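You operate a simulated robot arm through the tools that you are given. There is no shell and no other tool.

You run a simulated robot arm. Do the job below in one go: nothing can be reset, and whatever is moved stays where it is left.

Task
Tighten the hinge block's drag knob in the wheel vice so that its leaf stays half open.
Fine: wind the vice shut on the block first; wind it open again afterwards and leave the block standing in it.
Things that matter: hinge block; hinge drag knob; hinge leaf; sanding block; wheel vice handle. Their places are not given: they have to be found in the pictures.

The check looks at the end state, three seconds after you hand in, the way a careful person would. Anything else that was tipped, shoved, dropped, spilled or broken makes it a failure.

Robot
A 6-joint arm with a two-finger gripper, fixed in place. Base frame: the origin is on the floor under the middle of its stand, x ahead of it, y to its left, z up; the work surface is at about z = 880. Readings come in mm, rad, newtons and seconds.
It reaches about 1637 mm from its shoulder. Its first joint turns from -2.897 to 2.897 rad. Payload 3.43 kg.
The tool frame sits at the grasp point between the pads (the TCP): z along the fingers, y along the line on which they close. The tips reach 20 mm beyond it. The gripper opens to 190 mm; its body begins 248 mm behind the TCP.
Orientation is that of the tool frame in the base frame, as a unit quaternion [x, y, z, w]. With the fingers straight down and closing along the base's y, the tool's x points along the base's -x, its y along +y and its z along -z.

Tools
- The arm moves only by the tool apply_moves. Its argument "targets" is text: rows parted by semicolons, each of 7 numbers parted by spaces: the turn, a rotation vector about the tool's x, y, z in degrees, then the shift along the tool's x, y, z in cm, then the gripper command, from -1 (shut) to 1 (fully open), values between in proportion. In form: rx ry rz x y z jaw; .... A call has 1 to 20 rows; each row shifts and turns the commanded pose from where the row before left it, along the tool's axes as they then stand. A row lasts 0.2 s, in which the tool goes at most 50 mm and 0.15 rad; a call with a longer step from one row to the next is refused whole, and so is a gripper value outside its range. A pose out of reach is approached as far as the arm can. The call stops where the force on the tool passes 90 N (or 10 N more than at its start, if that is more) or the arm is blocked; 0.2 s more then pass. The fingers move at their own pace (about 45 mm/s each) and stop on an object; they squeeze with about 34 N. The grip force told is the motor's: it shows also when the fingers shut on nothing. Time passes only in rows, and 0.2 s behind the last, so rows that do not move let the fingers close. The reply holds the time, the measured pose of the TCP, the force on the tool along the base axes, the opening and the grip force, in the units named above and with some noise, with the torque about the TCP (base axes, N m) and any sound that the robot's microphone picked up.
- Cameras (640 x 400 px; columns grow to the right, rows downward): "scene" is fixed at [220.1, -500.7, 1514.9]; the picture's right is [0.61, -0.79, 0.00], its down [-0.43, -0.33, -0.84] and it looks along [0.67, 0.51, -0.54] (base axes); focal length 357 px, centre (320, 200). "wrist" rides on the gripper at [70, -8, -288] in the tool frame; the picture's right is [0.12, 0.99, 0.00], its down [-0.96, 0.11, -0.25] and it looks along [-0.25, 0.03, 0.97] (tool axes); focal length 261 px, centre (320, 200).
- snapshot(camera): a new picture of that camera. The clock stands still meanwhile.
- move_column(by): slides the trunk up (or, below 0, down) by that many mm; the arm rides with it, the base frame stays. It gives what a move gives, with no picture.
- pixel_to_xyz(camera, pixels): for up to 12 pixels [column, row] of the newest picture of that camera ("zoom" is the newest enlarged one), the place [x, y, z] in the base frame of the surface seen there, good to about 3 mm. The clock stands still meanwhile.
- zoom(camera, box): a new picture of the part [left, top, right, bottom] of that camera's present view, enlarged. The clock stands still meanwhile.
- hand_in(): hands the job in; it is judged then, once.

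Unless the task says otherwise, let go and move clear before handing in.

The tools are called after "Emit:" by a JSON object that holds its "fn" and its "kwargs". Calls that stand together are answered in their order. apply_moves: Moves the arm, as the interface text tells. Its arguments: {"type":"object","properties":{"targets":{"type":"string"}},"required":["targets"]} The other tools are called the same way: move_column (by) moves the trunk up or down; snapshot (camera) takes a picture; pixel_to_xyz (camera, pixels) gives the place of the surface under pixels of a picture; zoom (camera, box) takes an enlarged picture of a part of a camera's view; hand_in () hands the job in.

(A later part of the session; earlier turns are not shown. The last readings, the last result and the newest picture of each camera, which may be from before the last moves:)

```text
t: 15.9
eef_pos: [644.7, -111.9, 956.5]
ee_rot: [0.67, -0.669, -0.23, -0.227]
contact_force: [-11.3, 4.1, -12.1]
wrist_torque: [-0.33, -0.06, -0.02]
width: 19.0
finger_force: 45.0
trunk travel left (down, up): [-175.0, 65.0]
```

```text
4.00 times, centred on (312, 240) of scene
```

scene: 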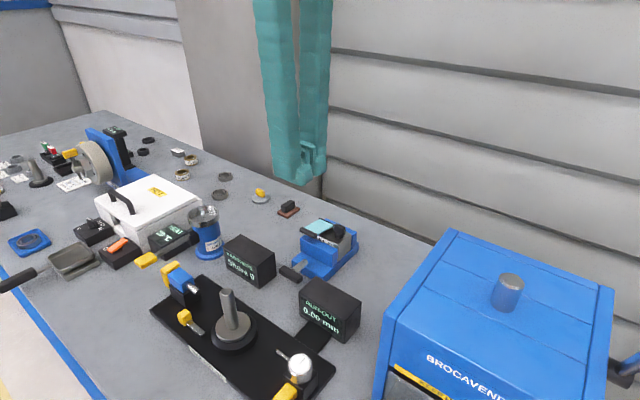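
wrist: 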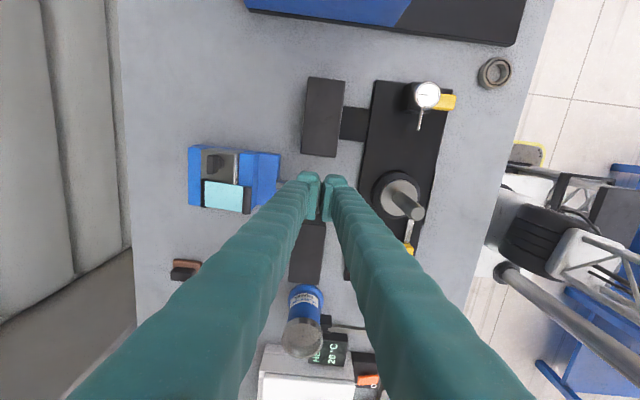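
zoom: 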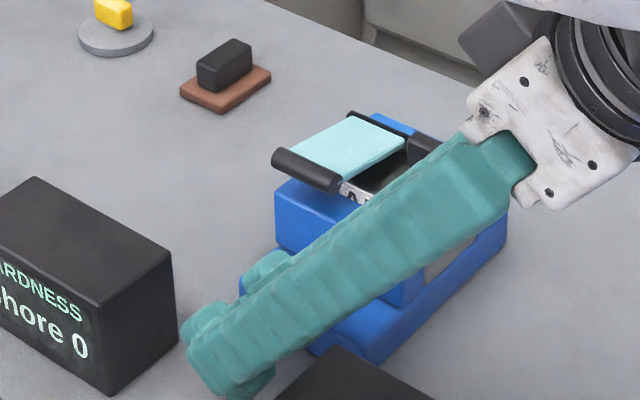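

The bar has come round to roughly 35° right of vertical. I release, back out along the fingers 60 mm, and look at the handle and the jaw.

Emit:
{"fn": "apply_moves", "kwargs": {"targets": "0 0 0 0 0 0 -0.62;0 0 0 0 0 0 -0.62;0 0 0 0 0 -1.5 -0.62;0 0 0 0 0 -1.5 -0.62;0 0 0 0 0 -1.5 -0.62;0 0 0 0 0 -1.5 -0.62;0 0 0 0 0 -3 -0.62;0 7.6 0 0 0 -1 -1;0 7.6 0 0 0 -1 -1;0 7.6 0 0 0 0 -1;0 7.6 0 0 0 0 -1;0 7.6 0 0 0 0 -1;0 0 0 0 0 0 -1"}}

Emit:
{"fn": "zoom", "kwargs": {"camera": "scene", "box": [240, 190, 384, 290]}}

Emit:
{"fn": "zoom", "kwargs": {"camera": "scene", "box": [312, 228, 352, 253]}}

```text
t: 18.7
eef_pos: [645.8, -179.4, 1043.8]
ee_rot: [0.708, -0.707, -0.001, 0.002]
contact_force: [0.0, 0.7, -0.2]
wrist_torque: [-0.02, -0.04, -0.04]
width: 0.0
finger_force: 34.1
trunk travel left (down, up): [-175.0, 65.0]
```

```text
4.00 times, centred on (312, 240) of scene
```

zoom: 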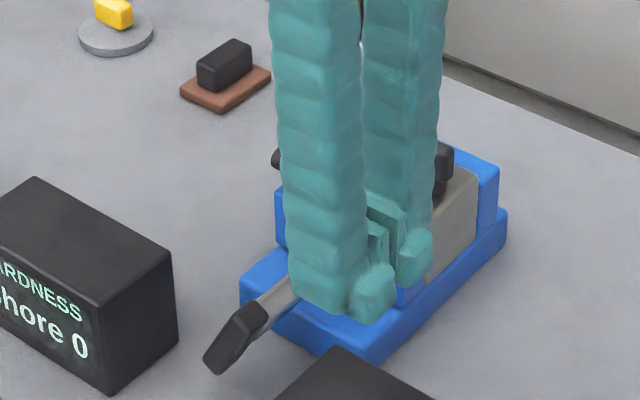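

```text
16.00 times, centred on (332, 240) of scene
```

zoom: 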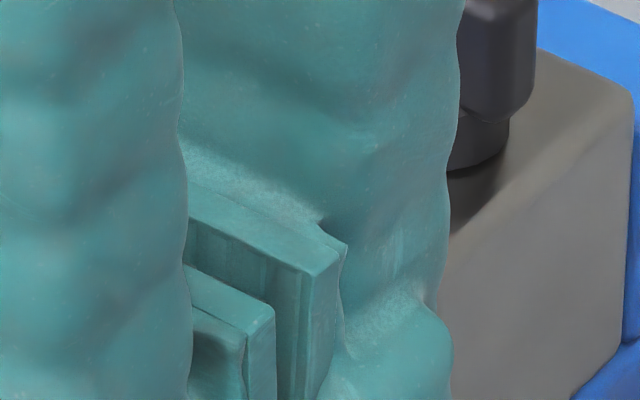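

The bar now points up-right. I move over its raised end (629,-117) and press it down in small steps.

Emit:
{"fn": "apply_moves", "kwargs": {"targets": "0 0 0 -3.12 0.84 2.1 -1;0 0 0 -3.12 0.84 2.1 -1;0 0 0 0 0 1 -1;0 0 0 0 0 0.5 -1;0 0 0 0 0 0.5 -1;0 0 0 0 0 0.5 -1;0 0 0 0 0 0.5 -1"}}

Emit:
{"fn": "zoom", "kwargs": {"camera": "scene", "box": [240, 190, 384, 290]}}

Emit:
{"fn": "zoom", "kwargs": {"camera": "wrist", "box": [200, 100, 440, 260]}}

```text
t: 20.3
eef_pos: [627.0, -119.0, 977.4]
ee_rot: [0.707, -0.707, 0.003, 0.002]
contact_force: [-3.4, -24.4, 65.8]
wrist_torque: [0.72, -0.44, -0.6]
width: 0.0
finger_force: 34.1
trunk travel left (down, up): [-175.0, 65.0]
```

```text
4.00 times, centred on (312, 240) of scene
```

zoom: 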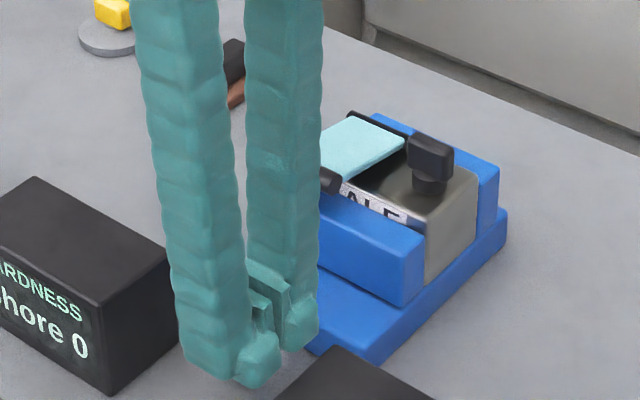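

```text
2.50 times, centred on (320, 180) of wrist
```

zoom: 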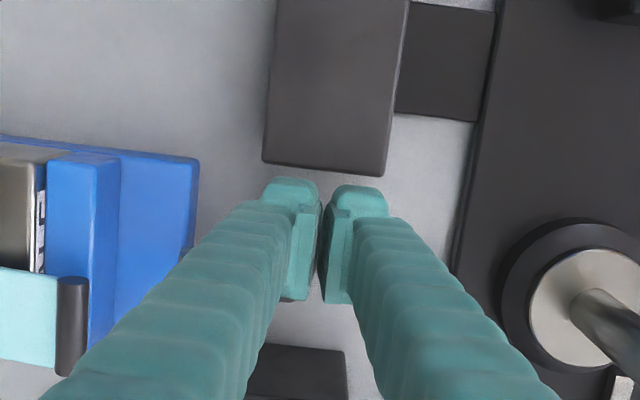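

66 N at a short lever; rather than press harder here I'll lift, go to the left side of the bar and push it over to the right with the tip just above the shaft.

Emit:
{"fn": "apply_moves", "kwargs": {"targets": "0 0 0 0 0 -1 -1;0 0 0 0 0 -2 -1;0 0 0 -3 0 0 -1;0 0 0 -3 0 0 -1"}}

Emit:
{"fn": "zoom", "kwargs": {"camera": "scene", "box": [240, 190, 384, 290]}}

Emit:
{"fn": "zoom", "kwargs": {"camera": "wrist", "box": [200, 100, 440, 260]}}

```text
t: 21.3
eef_pos: [628.3, -58.7, 1003.6]
ee_rot: [0.708, -0.706, -0.001, 0.003]
contact_force: [0.6, -0.1, -0.4]
wrist_torque: [0.09, 0.04, 0.0]
width: 0.0
finger_force: 34.1
trunk travel left (down, up): [-175.0, 65.0]
```

```text
4.00 times, centred on (312, 240) of scene
```

zoom: 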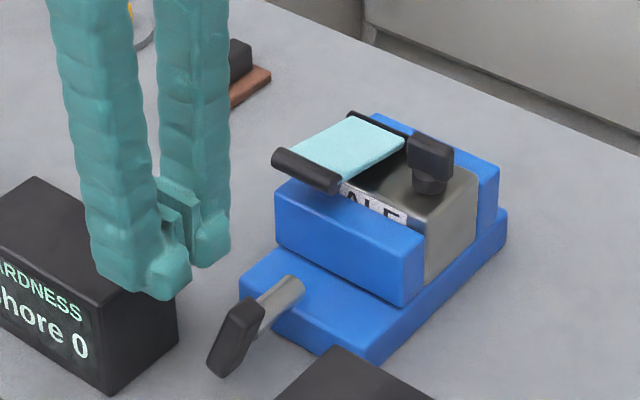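

```text
2.50 times, centred on (320, 180) of wrist
```

zoom: 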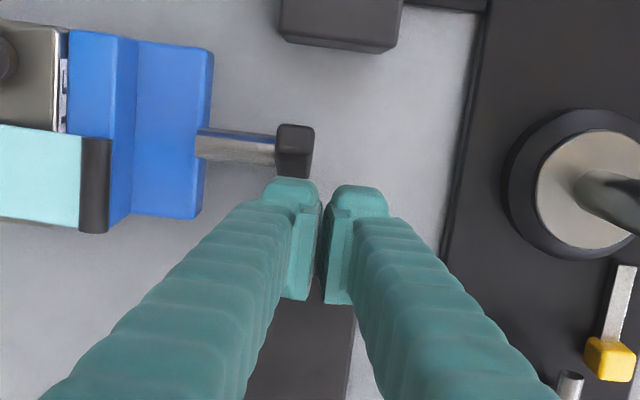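

Now the handle and vice are in clear view; I'll measure the bar's angle and the jaw gap.

Emit:
{"fn": "zoom", "kwargs": {"camera": "scene", "box": [284, 254, 320, 288]}}

Emit:
{"fn": "pixel_to_xyz", "kwargs": {"camera": "zoom", "pixels": [[160, 150], [120, 220], [190, 180], [150, 270], [170, 90], [240, 90], [90, 270], [130, 290]]}}

Emit:
{"fn": "zoom", "kwargs": {"camera": "scene", "box": [312, 228, 352, 253]}}

Emit:
{"fn": "pixel_to_xyz", "kwargs": {"camera": "zoom", "pixels": [[300, 300], [350, 330], [400, 345], [200, 260], [440, 300]]}}

```text
11.76 times, centred on (302, 271) of scene
```

zoom: 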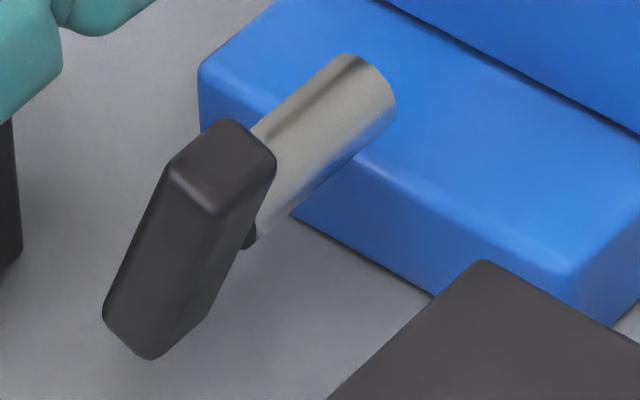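

```text
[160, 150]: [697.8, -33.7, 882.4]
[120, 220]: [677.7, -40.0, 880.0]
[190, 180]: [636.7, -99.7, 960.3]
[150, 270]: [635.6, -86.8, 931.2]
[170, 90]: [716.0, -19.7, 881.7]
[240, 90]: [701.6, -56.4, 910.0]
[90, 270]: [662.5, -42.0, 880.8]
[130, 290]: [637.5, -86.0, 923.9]
```

```text
16.00 times, centred on (332, 240) of scene
```

zoom: 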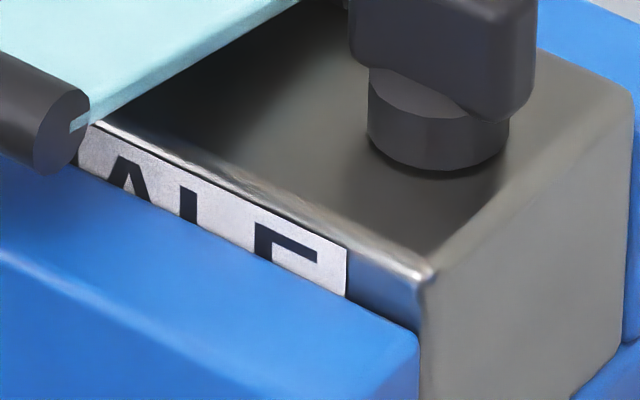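

```text
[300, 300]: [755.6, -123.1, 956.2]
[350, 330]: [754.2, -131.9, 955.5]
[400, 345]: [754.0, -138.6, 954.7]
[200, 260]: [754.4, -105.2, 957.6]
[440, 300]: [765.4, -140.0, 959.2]
```

The jaw has crept about 2 mm closer (roughly 3 mm left) and the bar stands ~28° right of vertical. I lower beside it with the tip just above the shaft and push it to the right.

Emit:
{"fn": "apply_moves", "kwargs": {"targets": "0 0 0 0 0 2 -1;0 0 0 0 0 1.85 -1;0 0 0 0.4 0 0 -1;0 0 0 0.4 0 0 -1;0 0 0 0.4 0 0 -1;0 0 0 0.4 0 0 -1;0 0 0 0.4 0 0 -1"}}

Emit:
{"fn": "zoom", "kwargs": {"camera": "scene", "box": [240, 190, 384, 290]}}

Emit:
{"fn": "zoom", "kwargs": {"camera": "wrist", "box": [200, 100, 440, 260]}}

```text
t: 22.9
eef_pos: [628.0, -76.3, 964.4]
ee_rot: [0.708, -0.706, 0.0, 0.002]
contact_force: [1.5, 12.3, 7.4]
wrist_torque: [0.03, -0.08, 0.17]
width: 0.1
finger_force: 34.0
trunk travel left (down, up): [-175.0, 65.0]
```

```text
4.00 times, centred on (312, 240) of scene
```

zoom: 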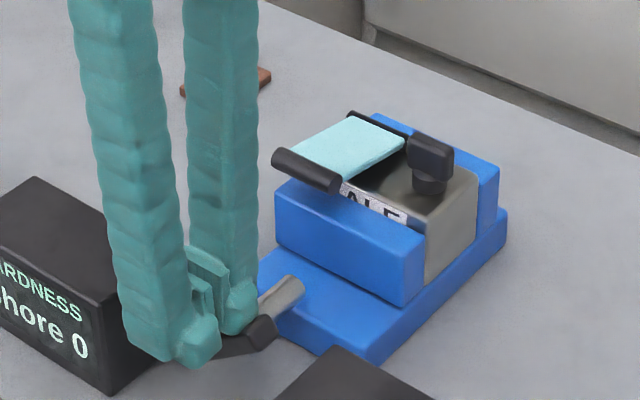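

```text
2.50 times, centred on (320, 180) of wrist
```

zoom: 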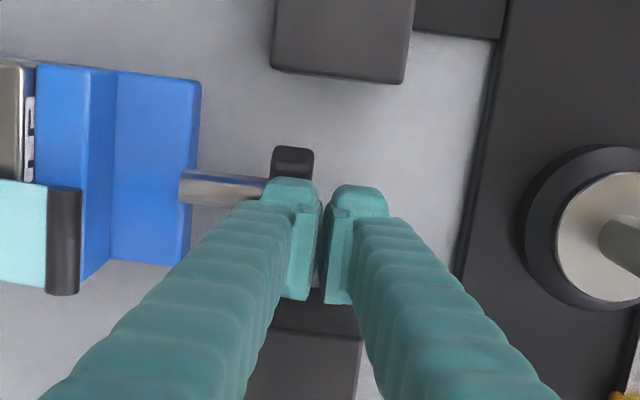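

The push moves the bar easily (12 N). I continue to the right another 14 mm.

Emit:
{"fn": "apply_moves", "kwargs": {"targets": "0 0 0 0.4 0 0 -1;0 0 0 0.4 0 0 -1;0 0 0 0.4 0 0 -1;0 0 0 0.3 0 0 -1"}}

Emit:
{"fn": "zoom", "kwargs": {"camera": "scene", "box": [240, 190, 384, 290]}}

Emit:
{"fn": "zoom", "kwargs": {"camera": "wrist", "box": [200, 100, 440, 260]}}

```text
t: 23.9
eef_pos: [626.9, -93.5, 962.6]
ee_rot: [0.708, -0.706, -0.001, 0.003]
contact_force: [-0.6, 4.0, 8.3]
wrist_torque: [-0.04, -0.14, 0.07]
width: 0.0
finger_force: 33.9
trunk travel left (down, up): [-175.0, 65.0]
```

```text
4.00 times, centred on (312, 240) of scene
```

zoom: 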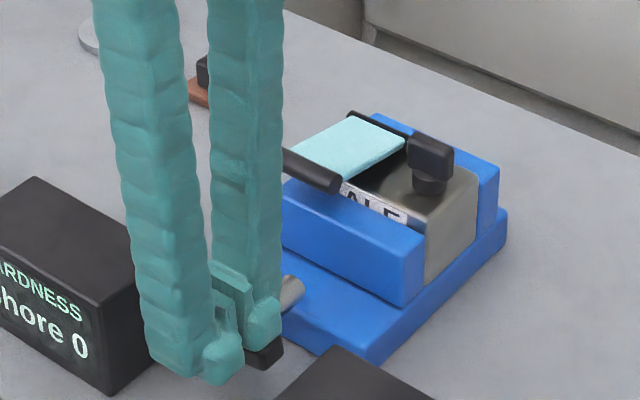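

```text
2.50 times, centred on (320, 180) of wrist
```

zoom: 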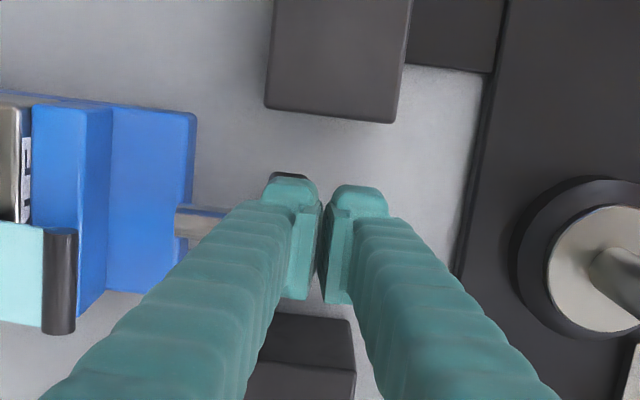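

The bar is nearly horizontal. I lift 5 mm, move right to y≈-117 and press the end down.

Emit:
{"fn": "apply_moves", "kwargs": {"targets": "0 0 0 0.3 0 -0.6 -1;0 0 0 2.0 0 0 -1;0 0 0 0 0 0.6 -1;0 0 0 0 0 0.4 -1;0 0 0 0 0 0.4 -1;0 0 0 0 0 0.4 -1;0 0 0 0 0 0.3 -1"}}

Emit:
{"fn": "zoom", "kwargs": {"camera": "wrist", "box": [200, 100, 440, 260]}}

```text
t: 25.5
eef_pos: [628.2, -118.3, 950.8]
ee_rot: [0.708, -0.706, 0.001, 0.002]
contact_force: [4.2, -43.8, 62.2]
wrist_torque: [0.6, -0.37, -1.02]
width: 0.0
finger_force: 34.1
trunk travel left (down, up): [-175.0, 65.0]
```

```text
2.50 times, centred on (320, 180) of wrist
```

zoom: 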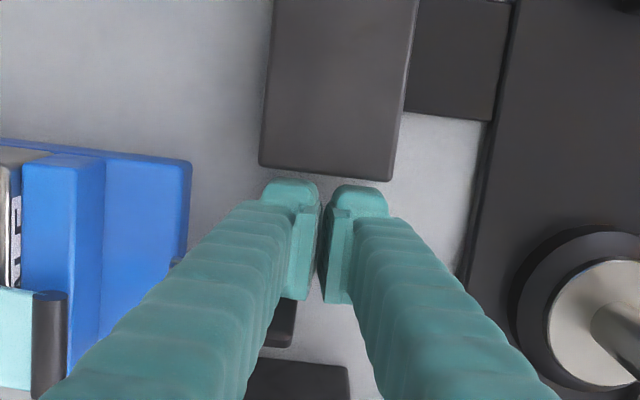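

Force is now 62 N up and 44 N sideways, higher than on the first press, so the vice may be starting to bite. I hold still for two rows and re-read.

Emit:
{"fn": "apply_moves", "kwargs": {"targets": "0 0 0 0 0 0 -1;0 0 0 0 0 0 -1"}}

Emit:
{"fn": "zoom", "kwargs": {"camera": "scene", "box": [312, 228, 352, 253]}}

Emit:
{"fn": "zoom", "kwargs": {"camera": "scene", "box": [270, 230, 366, 290]}}

```text
t: 26.1
eef_pos: [629.0, -118.4, 951.0]
ee_rot: [0.71, -0.704, 0.004, 0.002]
contact_force: [-13.3, -46.4, 41.3]
wrist_torque: [0.01, -0.67, 0.2]
width: 0.0
finger_force: 33.8
trunk travel left (down, up): [-175.0, 65.0]
stopped in row 2: the force on the tool passed its limit at 90 N (the readings are from after the stop); the commanded pose is now the measured one
```

```text
16.00 times, centred on (332, 240) of scene
```

zoom: 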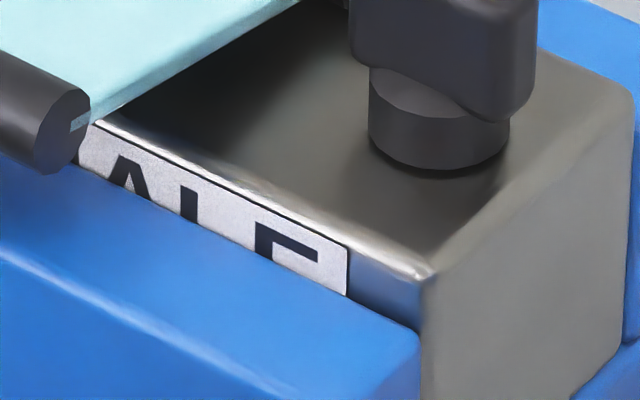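

```text
6.67 times, centred on (318, 260) of scene
```

zoom: 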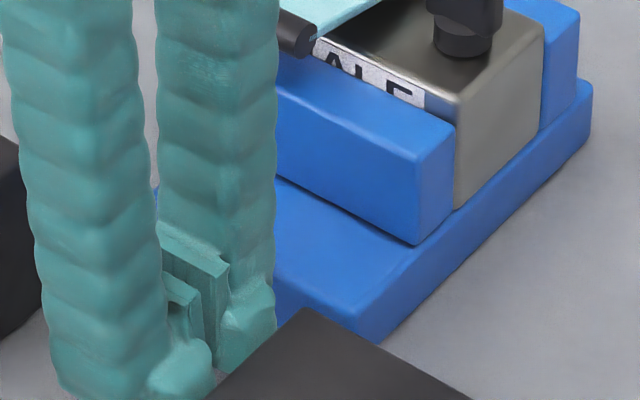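

The bar wedges the tip sideways; I lift clear and inspect the handle angle and jaw.

Emit:
{"fn": "apply_moves", "kwargs": {"targets": "0 0 0 0 0 -1 -1;0 0 0 0 0 -2 -1;0 0 0 0 0 -4 -1;0 0 0 4 3 0 -1"}}

Emit:
{"fn": "zoom", "kwargs": {"camera": "scene", "box": [270, 230, 366, 290]}}

Emit:
{"fn": "zoom", "kwargs": {"camera": "wrist", "box": [160, 120, 400, 300]}}

```text
t: 27.1
eef_pos: [602.8, -154.5, 1018.0]
ee_rot: [0.71, -0.704, 0.001, 0.002]
contact_force: [0.0, 0.4, -0.3]
wrist_torque: [-0.14, 0.14, 0.01]
width: 0.1
finger_force: 33.8
trunk travel left (down, up): [-175.0, 65.0]
```

```text
6.67 times, centred on (318, 260) of scene
```

zoom: 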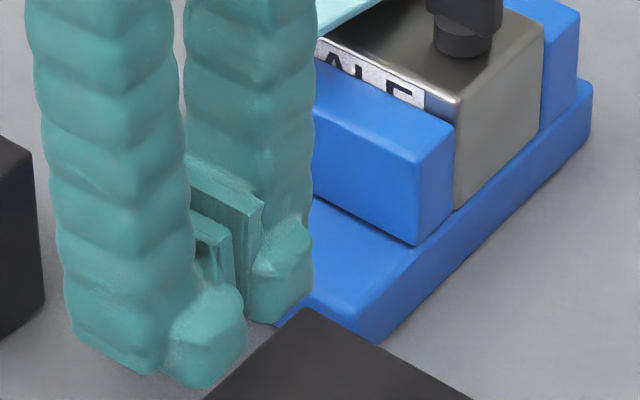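

```text
2.22 times, centred on (280, 210) of wrist
```

zoom: 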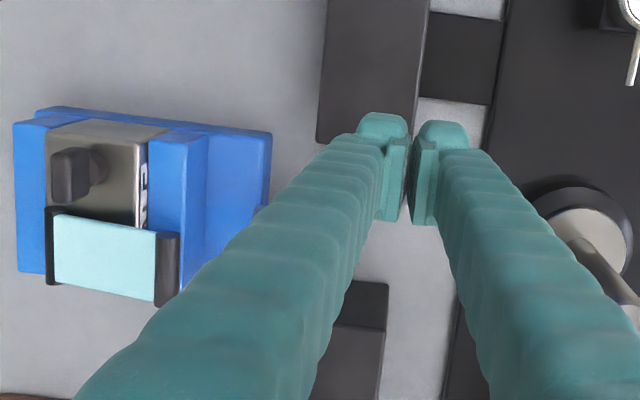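

The tool hides the handle from both cameras, so I raise and shift it away to the right.

Emit:
{"fn": "apply_moves", "kwargs": {"targets": "0 0 0 0 0 -4 -1;0 0 0 0 0 -4.5 -1;0 0 0 4 0 -1 -1;0 0 0 4 0 0 -1;0 0 0 4 0 0 -1"}}

Emit:
{"fn": "zoom", "kwargs": {"camera": "scene", "box": [270, 220, 366, 290]}}

Emit:
{"fn": "zoom", "kwargs": {"camera": "wrist", "box": [200, 140, 360, 260]}}

```text
t: 28.3
eef_pos: [597.5, -274.6, 1111.9]
ee_rot: [0.71, -0.704, 0.001, 0.002]
contact_force: [0.5, 0.7, 0.0]
wrist_torque: [-0.16, -0.02, 0.0]
width: 0.0
finger_force: 34.1
trunk travel left (down, up): [-175.0, 65.0]
```

```text
5.71 times, centred on (318, 255) of scene
```

zoom: 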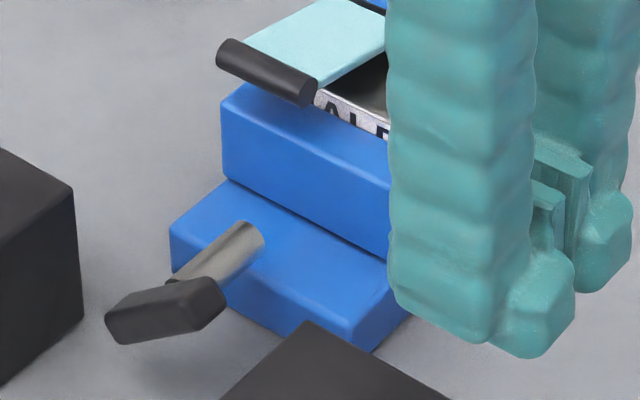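

```text
3.33 times, centred on (280, 200) of wrist
```

zoom: 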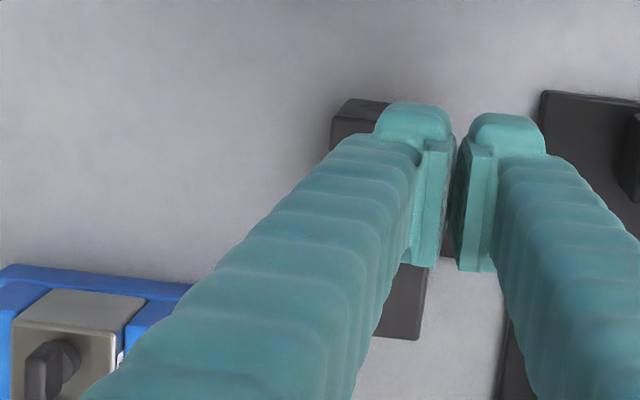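

The bar looks to be at about 55° right of vertical — it may have sprung back because the vice is now tight. I move the tool further away for an unobstructed look at the jaw.

Emit:
{"fn": "apply_moves", "kwargs": {"targets": "0 0 0 4 3 -1 -1;0 0 0 4 3 0 -1;0 0 0 4 3 0 -1"}}

Emit:
{"fn": "zoom", "kwargs": {"camera": "scene", "box": [270, 205, 366, 285]}}

Emit:
{"fn": "zoom", "kwargs": {"camera": "scene", "box": [312, 228, 352, 253]}}

Emit:
{"fn": "pixel_to_xyz", "kwargs": {"camera": "zoom", "pixels": [[300, 300], [350, 330], [400, 345], [200, 260], [440, 300]]}}

```text
refused: row 1 steps farther than a row can; nothing moved
```

```text
5.00 times, centred on (318, 245) of scene
```

zoom: 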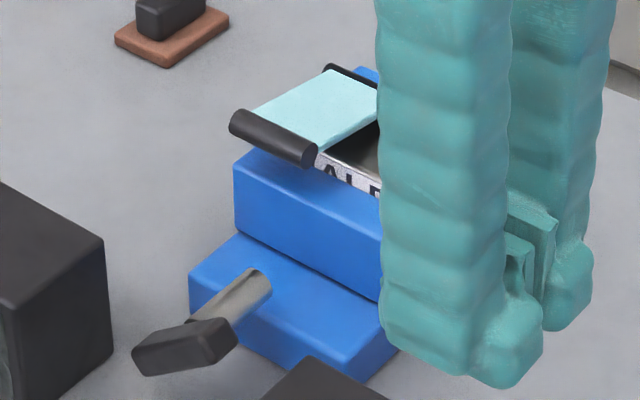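

```text
16.00 times, centred on (332, 240) of scene
```

zoom: 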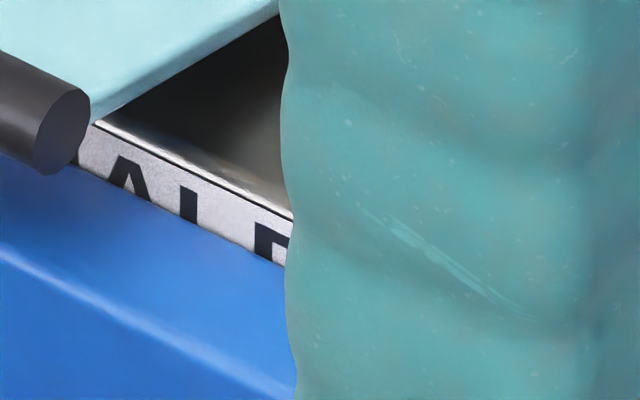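

```text
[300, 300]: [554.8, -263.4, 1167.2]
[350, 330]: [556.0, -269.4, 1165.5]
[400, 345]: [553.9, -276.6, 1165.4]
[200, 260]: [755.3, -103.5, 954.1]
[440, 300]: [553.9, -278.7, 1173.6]
```

That step was too long; I repeat it with shorter rows.

Emit:
{"fn": "apply_moves", "kwargs": {"targets": "0 0 0 3.5 3 0 -1;0 0 0 3.5 3 0 -1;0 0 0 3.5 3 -1 -1"}}

Emit:
{"fn": "zoom", "kwargs": {"camera": "scene", "box": [270, 205, 366, 285]}}

Emit:
{"fn": "zoom", "kwargs": {"camera": "scene", "box": [312, 228, 352, 253]}}

Emit:
{"fn": "pixel_to_xyz", "kwargs": {"camera": "zoom", "pixels": [[300, 300], [350, 330], [400, 345], [200, 260], [440, 300]]}}

```text
t: 29.1
eef_pos: [537.3, -347.0, 1116.1]
ee_rot: [0.714, -0.7, -0.003, -0.008]
contact_force: [33.8, 41.8, -12.7]
wrist_torque: [0.47, -0.03, 1.28]
width: 0.2
finger_force: 34.6
trunk travel left (down, up): [-175.0, 65.0]
stopped in row 3: the force on the tool passed its limit at 112 N (the readings are from after the stop); the commanded pose is now the measured one
```

```text
5.00 times, centred on (318, 245) of scene
```

zoom: 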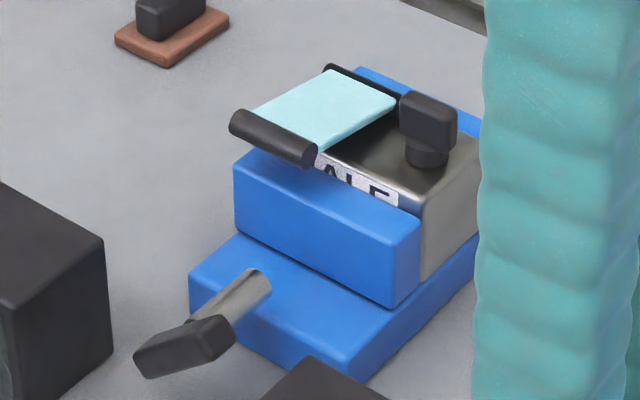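

```text
16.00 times, centred on (332, 240) of scene
```

zoom: 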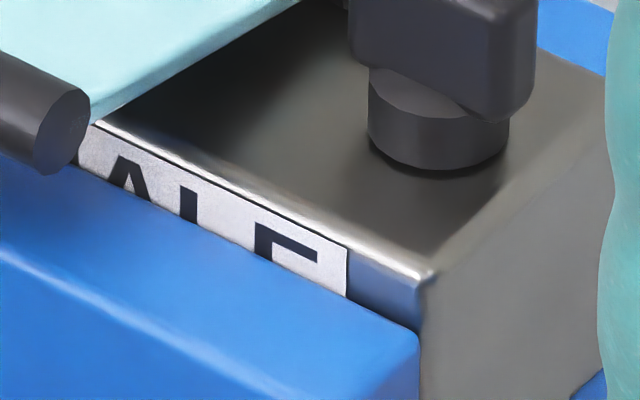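

```text
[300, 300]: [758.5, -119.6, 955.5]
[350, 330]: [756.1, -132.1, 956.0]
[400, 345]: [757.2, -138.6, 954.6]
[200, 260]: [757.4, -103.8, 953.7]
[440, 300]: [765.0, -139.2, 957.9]
```

I bumped something at (537,-347,1116) – probably the blue case at the right. I'll look at the scene at once, before moving.

Emit:
{"fn": "snapshot", "kwargs": {"camera": "scene"}}

Emit:
{"fn": "snapshot", "kwargs": {"camera": "wrist"}}

```text
taken
```

scene: 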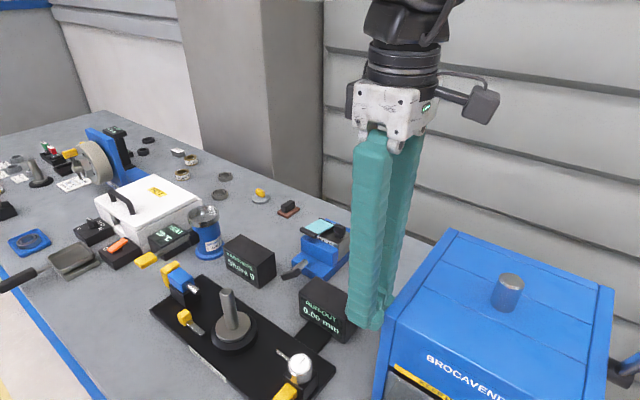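

```text
taken
```

wrist: 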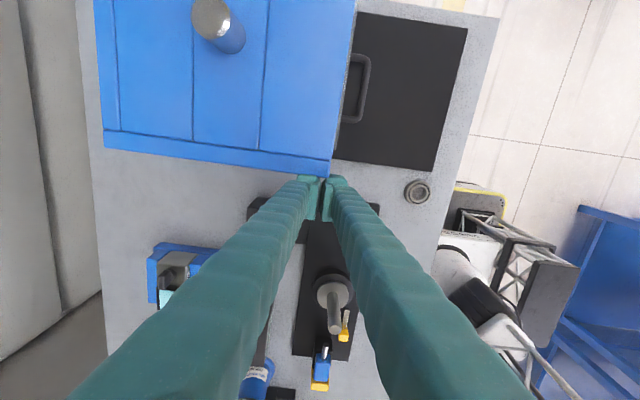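

The case looks unmoved (corner still at (453,230)); I'll back straight away from it and verify with the earlier reference point [400,340].

Emit:
{"fn": "apply_moves", "kwargs": {"targets": "0 0 0 -1 -0.5 0 -1;0 0 0 -2 -1 -1 -1;0 0 0 -2 0 -4 -1;0 0 0 0 0 -4.5 -1"}}

Emit:
{"fn": "snapshot", "kwargs": {"camera": "scene"}}

Emit:
{"fn": "pixel_to_xyz", "kwargs": {"camera": "scene", "pixels": [[400, 340], [455, 235], [386, 330], [607, 295], [328, 305], [250, 260]]}}

```text
t: 30.1
eef_pos: [544.2, -302.5, 1211.9]
ee_rot: [0.713, -0.701, -0.003, -0.006]
contact_force: [0.8, -0.2, 0.9]
wrist_torque: [0.0, -0.02, 0.01]
width: 0.0
finger_force: 34.7
trunk travel left (down, up): [-175.0, 65.0]
```

```text
taken
```

scene: 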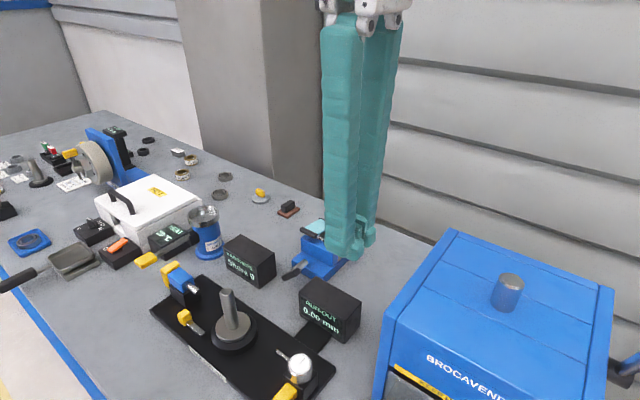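

```text
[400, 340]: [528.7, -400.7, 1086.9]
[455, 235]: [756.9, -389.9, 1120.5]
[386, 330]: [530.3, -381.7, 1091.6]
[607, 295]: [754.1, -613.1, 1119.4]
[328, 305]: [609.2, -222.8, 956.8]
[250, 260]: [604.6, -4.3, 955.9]
```

The case and boxes read the same as before, so nothing was shoved. Now I examine the gap between jaw and block closely.

Emit:
{"fn": "zoom", "kwargs": {"camera": "scene", "box": [326, 238, 346, 253]}}

Emit:
{"fn": "zoom", "kwargs": {"camera": "wrist", "box": [150, 180, 310, 300]}}

```text
16.00 times, centred on (336, 246) of scene
```

zoom: 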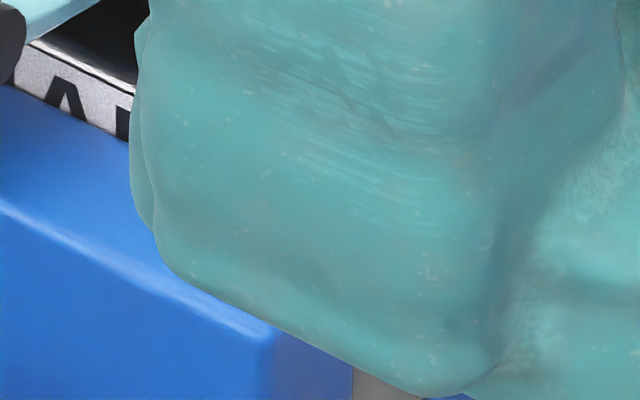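

```text
3.33 times, centred on (230, 240) of wrist
```

zoom: 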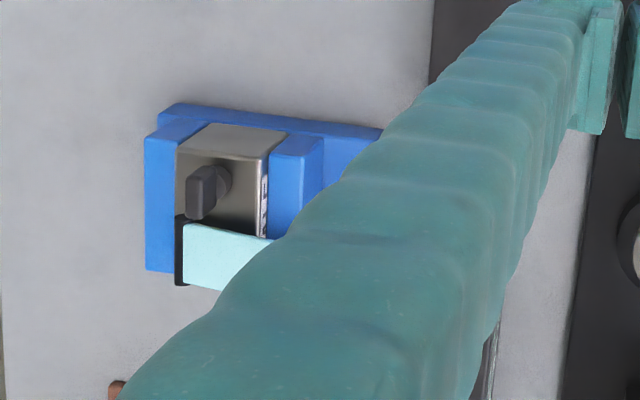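

The tool blocks the view; I move it toward the robot and left, above the spindle plate at z≈1210, so both cameras see the vice.

Emit:
{"fn": "apply_moves", "kwargs": {"targets": "0 0 0 -4 1.88 0 -1;0 0 0 -4 1.88 0 -1;0 0 0 -4 1.88 0 -1;0 0 0 -4 1.88 0 -1;0 0 0 -4 1.88 0 -1;0 0 0 0 0 0 -1"}}

Emit:
{"fn": "zoom", "kwargs": {"camera": "scene", "box": [322, 234, 354, 254]}}

Emit:
{"fn": "pixel_to_xyz", "kwargs": {"camera": "zoom", "pixels": [[200, 200], [320, 250], [250, 225]]}}

Emit:
{"fn": "snapshot", "kwargs": {"camera": "wrist"}}

```text
t: 31.4
eef_pos: [449.9, -105.3, 1215.3]
ee_rot: [0.712, -0.702, -0.004, -0.006]
contact_force: [0.3, 0.2, -0.6]
wrist_torque: [0.01, -0.02, 0.01]
width: 0.1
finger_force: 34.4
trunk travel left (down, up): [-175.0, 65.0]
```

```text
16.00 times, centred on (338, 244) of scene
```

zoom: 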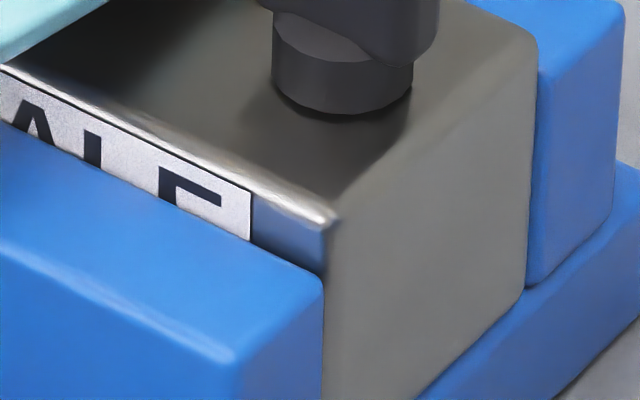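

```text
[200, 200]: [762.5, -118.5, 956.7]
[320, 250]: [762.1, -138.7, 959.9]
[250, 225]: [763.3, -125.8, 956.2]
```

```text
taken
```

wrist: 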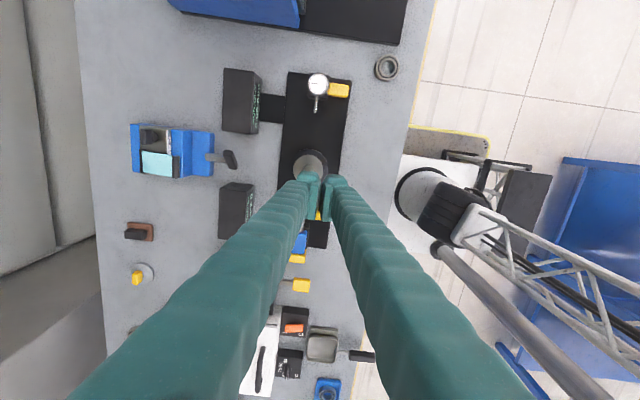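

The jaw edge now meets the block face (visible face only ~10 mm, block shifted ~1 mm back), and the handle resists and springs back, so the vice appears shut. I check the back side of the block and the handle's current angle.

Emit:
{"fn": "zoom", "kwargs": {"camera": "scene", "box": [334, 222, 366, 250]}}

Emit:
{"fn": "zoom", "kwargs": {"camera": "wrist", "box": [120, 110, 248, 190]}}

Emit:
{"fn": "zoom", "kwargs": {"camera": "scene", "box": [284, 254, 320, 288]}}

Emit:
{"fn": "pixel_to_xyz", "kwargs": {"camera": "zoom", "pixels": [[100, 270], [150, 230], [200, 210], [150, 270], [210, 260], [230, 230], [80, 300], [120, 310]]}}

```text
14.29 times, centred on (350, 236) of scene
```

zoom: 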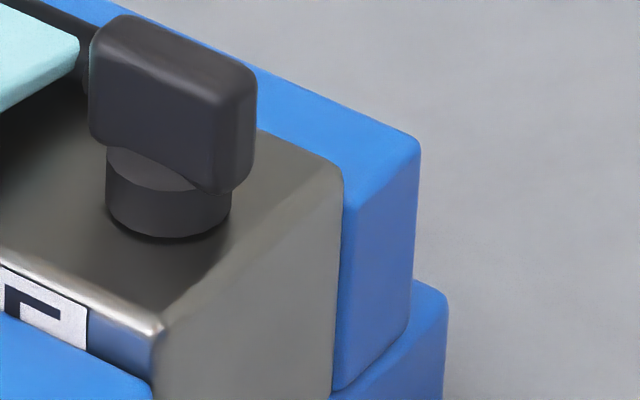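

```text
5.00 times, centred on (184, 150) of wrist
```

zoom: 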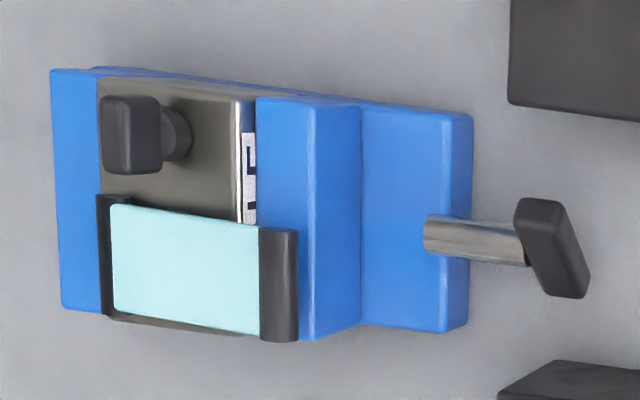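

```text
11.76 times, centred on (302, 271) of scene
```

zoom: 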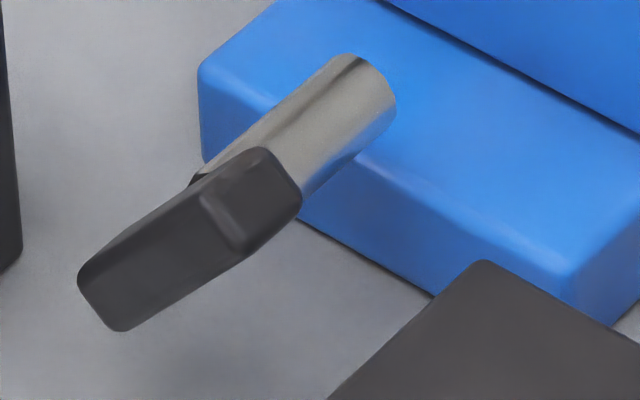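

```text
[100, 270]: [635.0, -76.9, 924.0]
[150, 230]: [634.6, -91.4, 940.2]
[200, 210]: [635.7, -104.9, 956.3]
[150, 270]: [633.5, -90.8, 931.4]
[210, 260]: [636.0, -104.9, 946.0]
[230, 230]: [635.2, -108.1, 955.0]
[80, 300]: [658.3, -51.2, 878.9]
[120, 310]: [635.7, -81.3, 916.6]
```

The vice is clamped on the block and holds. Next is the knob: I measure its wing carefully.

Emit:
{"fn": "zoom", "kwargs": {"camera": "scene", "box": [336, 220, 360, 240]}}

Emit:
{"fn": "pixel_to_xyz", "kwargs": {"camera": "zoom", "pixels": [[120, 60], [150, 40], [250, 80], [330, 120], [280, 150], [330, 170], [130, 120], [200, 160], [270, 230], [320, 230], [200, 90], [250, 110]]}}

Emit:
{"fn": "zoom", "kwargs": {"camera": "wrist", "box": [130, 120, 178, 156]}}

Emit:
{"fn": "pixel_to_xyz", "kwargs": {"camera": "zoom", "pixels": [[120, 120], [150, 100], [180, 180], [140, 200], [200, 130], [100, 100], [200, 250], [300, 280], [100, 330], [250, 330]]}}

```text
16.00 times, centred on (348, 230) of scene
```

zoom: 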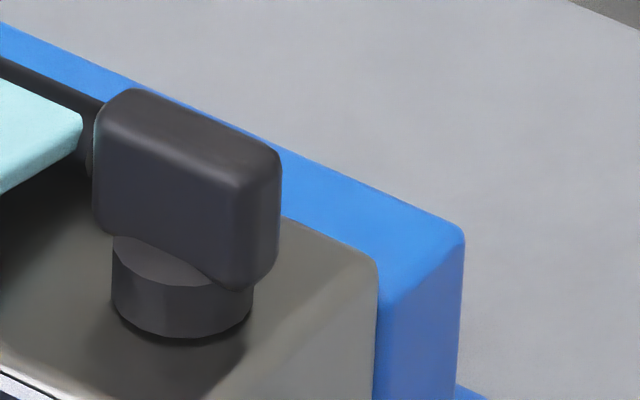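

```text
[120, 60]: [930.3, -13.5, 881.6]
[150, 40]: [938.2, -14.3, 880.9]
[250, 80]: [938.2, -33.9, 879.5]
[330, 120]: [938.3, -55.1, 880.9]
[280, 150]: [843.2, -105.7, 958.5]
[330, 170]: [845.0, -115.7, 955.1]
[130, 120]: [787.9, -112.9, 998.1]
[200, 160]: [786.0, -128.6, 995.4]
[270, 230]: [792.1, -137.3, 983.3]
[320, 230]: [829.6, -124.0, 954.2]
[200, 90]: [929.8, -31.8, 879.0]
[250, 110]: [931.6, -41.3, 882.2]
```

```text
11.11 times, centred on (154, 138) of wrist
```

zoom: 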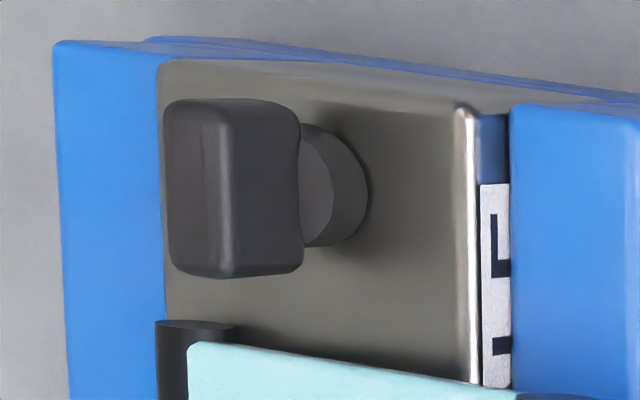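

```text
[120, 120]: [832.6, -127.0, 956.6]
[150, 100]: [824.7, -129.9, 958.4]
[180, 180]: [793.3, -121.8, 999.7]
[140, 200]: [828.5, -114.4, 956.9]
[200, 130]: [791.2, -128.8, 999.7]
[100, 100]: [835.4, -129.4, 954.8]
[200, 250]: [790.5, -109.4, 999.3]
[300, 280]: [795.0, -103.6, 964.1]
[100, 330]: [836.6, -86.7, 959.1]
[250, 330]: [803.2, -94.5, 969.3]
```

The knob wing is centred near (790,-121), about 12 mm thick in x, 30 mm long in y, top at z≈999. I square up the tool and move above it at z≈1080 with the fingers open 60 mm.

Emit:
{"fn": "apply_moves", "kwargs": {"targets": "-0.15 0.81 0.82 0 0 0 -1;0 0 0 0.2 -4.25 0 -1;0 0 0 0.2 -4.25 0 -1;0 0 0 0.2 -4.25 0 -1;0 0 0 0.2 -4.25 0 -1;0 0 0 0.2 -4.25 0 -0.37;0 0 0 0.2 -4.25 0 -0.37;0 0 0 0.2 -4.25 0 -0.37;0 0 0 0.17 -4.25 0 -0.37;0 0 0 0 0 4.5 -0.37;0 0 0 0 0 4.5 -0.37;0 0 0 0 0 4.5 -0.37;0 0 0 0 0 0 -0.37"}}

Emit:
{"fn": "zoom", "kwargs": {"camera": "wrist", "box": [200, 100, 440, 260]}}

Emit:
{"fn": "zoom", "kwargs": {"camera": "scene", "box": [270, 150, 430, 270]}}

```text
t: 34.2
eef_pos: [786.1, -124.1, 1078.7]
ee_rot: [0.708, -0.706, 0.001, 0.001]
contact_force: [-0.3, 0.1, -0.7]
wrist_torque: [0.0, 0.01, 0.0]
width: 59.9
finger_force: 0.1
trunk travel left (down, up): [-175.0, 65.0]
```

```text
2.50 times, centred on (320, 180) of wrist
```

zoom: 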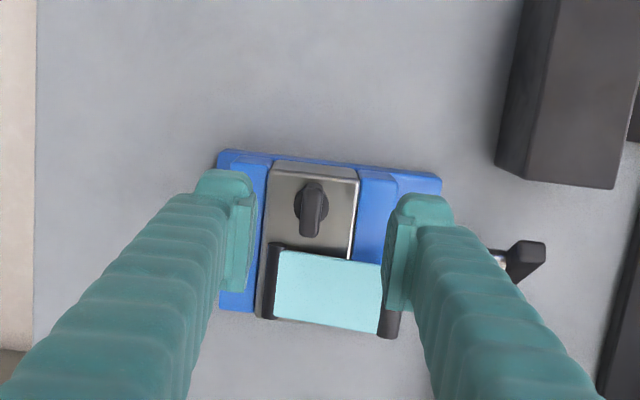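

```text
3.33 times, centred on (350, 210) of scene
```

zoom: 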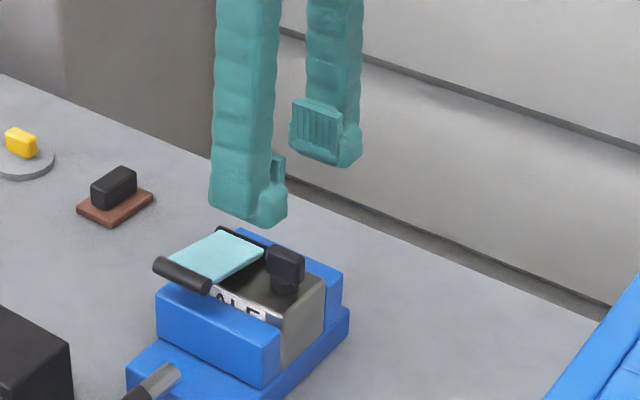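

The knob shows at wrist-zoom (311,210) whereas the grasp line projects to (319,208), so I need about +4.5 mm in x and +1.5 mm in y. I'll zoom in to verify the wing angle too.

Emit:
{"fn": "zoom", "kwargs": {"camera": "wrist", "box": [292, 165, 348, 205]}}

Emit:
{"fn": "pixel_to_xyz", "kwargs": {"camera": "zoom", "pixels": [[240, 120], [240, 220], [280, 120], [260, 180], [270, 240], [225, 180], [290, 180], [260, 300], [330, 330], [400, 330], [240, 320]]}}

```text
10.00 times, centred on (320, 185) of wrist
```

zoom: 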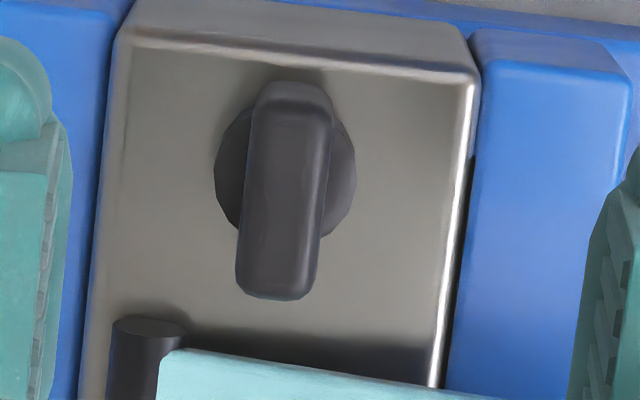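

```text
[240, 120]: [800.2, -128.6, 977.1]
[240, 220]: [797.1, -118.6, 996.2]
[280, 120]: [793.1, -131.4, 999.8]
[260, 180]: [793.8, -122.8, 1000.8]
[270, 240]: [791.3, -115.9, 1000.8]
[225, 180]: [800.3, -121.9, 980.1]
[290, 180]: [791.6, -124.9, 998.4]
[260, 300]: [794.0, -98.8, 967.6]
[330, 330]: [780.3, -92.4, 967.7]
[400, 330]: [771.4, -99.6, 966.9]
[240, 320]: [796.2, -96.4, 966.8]
```

The wing centre is about (790.3,-121.5) and lies along y within 3°. I centre on it and lower to z≈1009, so the tips stay above the leaf but overlap the wing by ~10 mm.

Emit:
{"fn": "apply_moves", "kwargs": {"targets": "0 0 0 -0.26 -0.42 2 -0.37;0 0 0 0 0 2.5 -0.37;0 0 0 0 0 2.47 -0.37;0 0 0 0 0 0 -0.37;0 0 0 0 0 0 -0.37"}}

Emit:
{"fn": "zoom", "kwargs": {"camera": "wrist", "box": [240, 140, 400, 260]}}

Emit:
{"fn": "zoom", "kwargs": {"camera": "scene", "box": [290, 180, 386, 250]}}

```text
t: 35.5
eef_pos: [793.4, -120.0, 1011.3]
ee_rot: [0.707, -0.707, 0.0, 0.001]
contact_force: [-0.8, 1.4, -0.4]
wrist_torque: [0.0, -0.02, 0.0]
width: 59.6
finger_force: 0.0
trunk travel left (down, up): [-175.0, 65.0]
```

```text
3.33 times, centred on (320, 200) of wrist
```

zoom: 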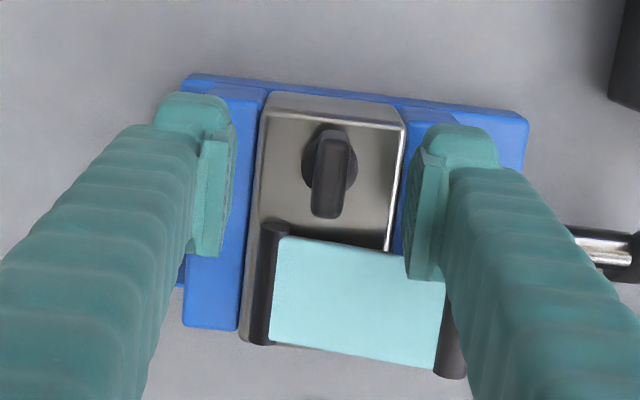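

```text
5.71 times, centred on (338, 215) of scene
```

zoom: 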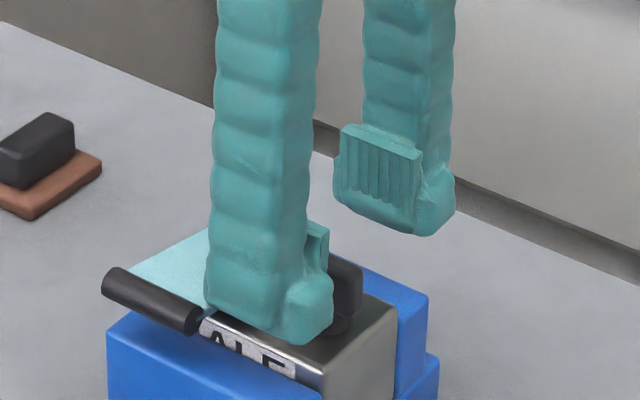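

The wing at (333,175) is ~5 mm toward -x from the grasp line at (319,181). I correct by -4.5 mm in x, -1.5 mm in y, down 2 mm.

Emit:
{"fn": "apply_moves", "kwargs": {"targets": "0 0 0 0.15 0.45 0.2 -0.37;0 0 0 0 0 0 -0.6;0 0 0 0 0 0 -0.6"}}

Emit:
{"fn": "zoom", "kwargs": {"camera": "wrist", "box": [270, 150, 370, 225]}}

```text
t: 36.2
eef_pos: [788.4, -120.8, 1007.8]
ee_rot: [0.707, -0.707, 0.001, 0.0]
contact_force: [-0.4, -0.2, 0.4]
wrist_torque: [-0.02, -0.03, 0.01]
width: 38.2
finger_force: 0.0
trunk travel left (down, up): [-175.0, 65.0]
```

```text
5.33 times, centred on (320, 188) of wrist
```

zoom: 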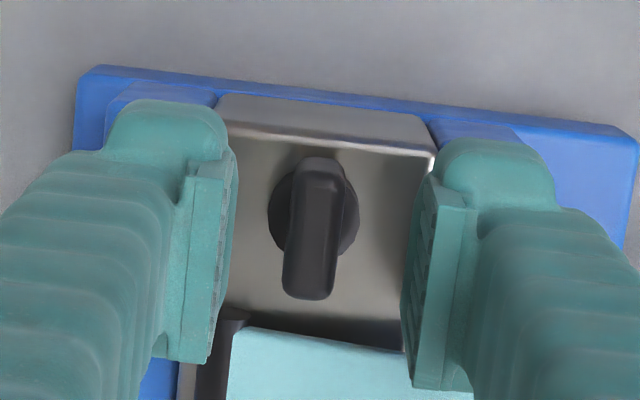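

The wing now sits centrally between the pads. I close on it.

Emit:
{"fn": "apply_moves", "kwargs": {"targets": "0 0 0 0.12 0 0 -0.7;0 0 0 0 0 0 -1;0 0 0 0 0 0 -1;0 0 0 0 0 0 -1"}}

Emit:
{"fn": "zoom", "kwargs": {"camera": "wrist", "box": [270, 150, 370, 225]}}

```text
t: 37.2
eef_pos: [791.1, -122.0, 1007.9]
ee_rot: [-0.707, 0.707, -0.001, 0.0]
contact_force: [17.7, -0.2, 1.7]
wrist_torque: [0.03, -0.23, -0.03]
width: 10.8
finger_force: 29.9
trunk travel left (down, up): [-175.0, 65.0]
```

```text
5.33 times, centred on (320, 188) of wrist
```

zoom: 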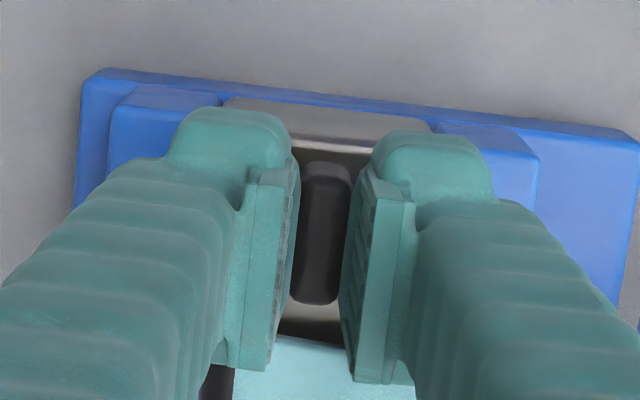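

The wing is gripped (10.8 mm). I begin turning clockwise (positive about the tool z), 24° first, watching forces and torque.

Emit:
{"fn": "apply_moves", "kwargs": {"targets": "0 0 0 0 -0.1 0 -1;0 0 6 0 0 0 -1;0 0 6 0 0 0 -1;0 0 6 0 0 0 -1;0 0 6 0 0 0 -1"}}

Emit:
{"fn": "zoom", "kwargs": {"camera": "wrist", "box": [240, 130, 400, 250]}}

Emit:
{"fn": "zoom", "kwargs": {"camera": "scene", "box": [290, 200, 386, 270]}}

```text
t: 38.5
eef_pos: [791.3, -121.9, 1008.0]
ee_rot: [-0.544, 0.839, 0.0, -0.001]
contact_force: [15.6, 4.8, 1.2]
wrist_torque: [0.16, -0.2, -0.01]
width: 10.7
finger_force: 30.0
trunk travel left (down, up): [-175.0, 65.0]
```

```text
3.33 times, centred on (320, 190) of wrist
```

zoom: 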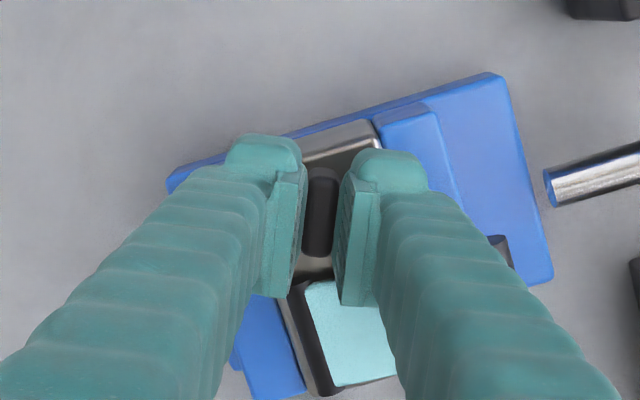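

```text
5.71 times, centred on (338, 235) of scene
```

zoom: 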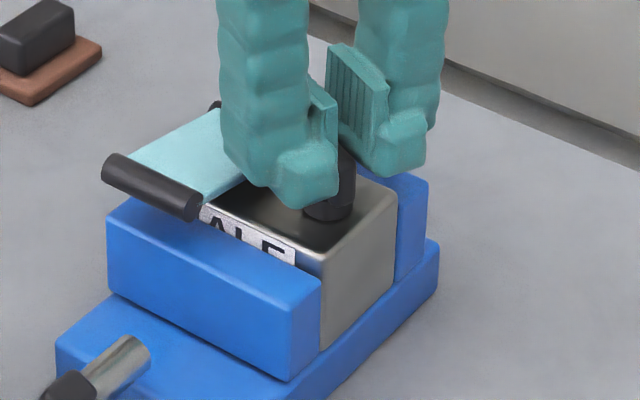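

The knob turns freely with the tool (torque z ≈ 0). I keep turning in steps.

Emit:
{"fn": "apply_moves", "kwargs": {"targets": "0 0 7 0 0 0 -1;0 0 7 0 0 0 -1;0 0 7 0 0 0 -1;0 0 7 0 0 0 -1;0 0 7 0 0 0 -1"}}

Emit:
{"fn": "zoom", "kwargs": {"camera": "wrist", "box": [240, 130, 400, 250]}}

Emit:
{"fn": "zoom", "kwargs": {"camera": "scene", "box": [290, 200, 386, 270]}}

```text
t: 39.6
eef_pos: [789.9, -122.3, 1007.3]
ee_rot: [-0.267, 0.964, -0.001, 0.001]
contact_force: [12.3, 12.2, 7.7]
wrist_torque: [-0.06, 0.15, 0.02]
width: 10.4
finger_force: 30.4
trunk travel left (down, up): [-175.0, 65.0]
```

```text
3.33 times, centred on (320, 190) of wrist
```

zoom: 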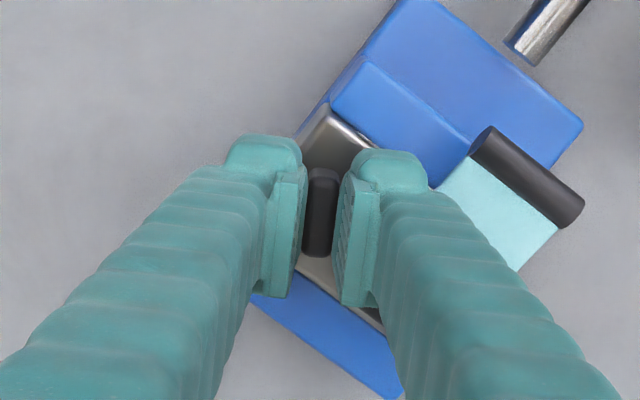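

```text
5.71 times, centred on (338, 235) of scene
```

zoom: 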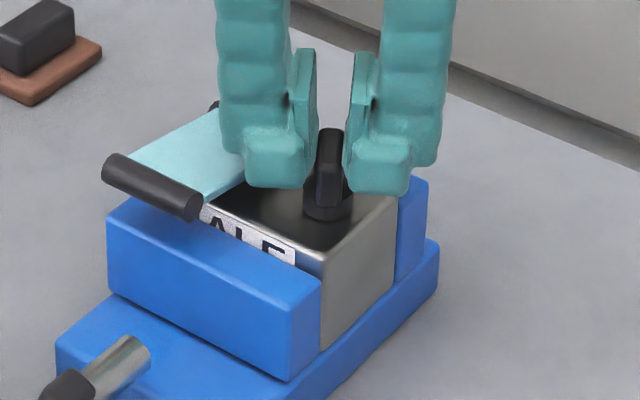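

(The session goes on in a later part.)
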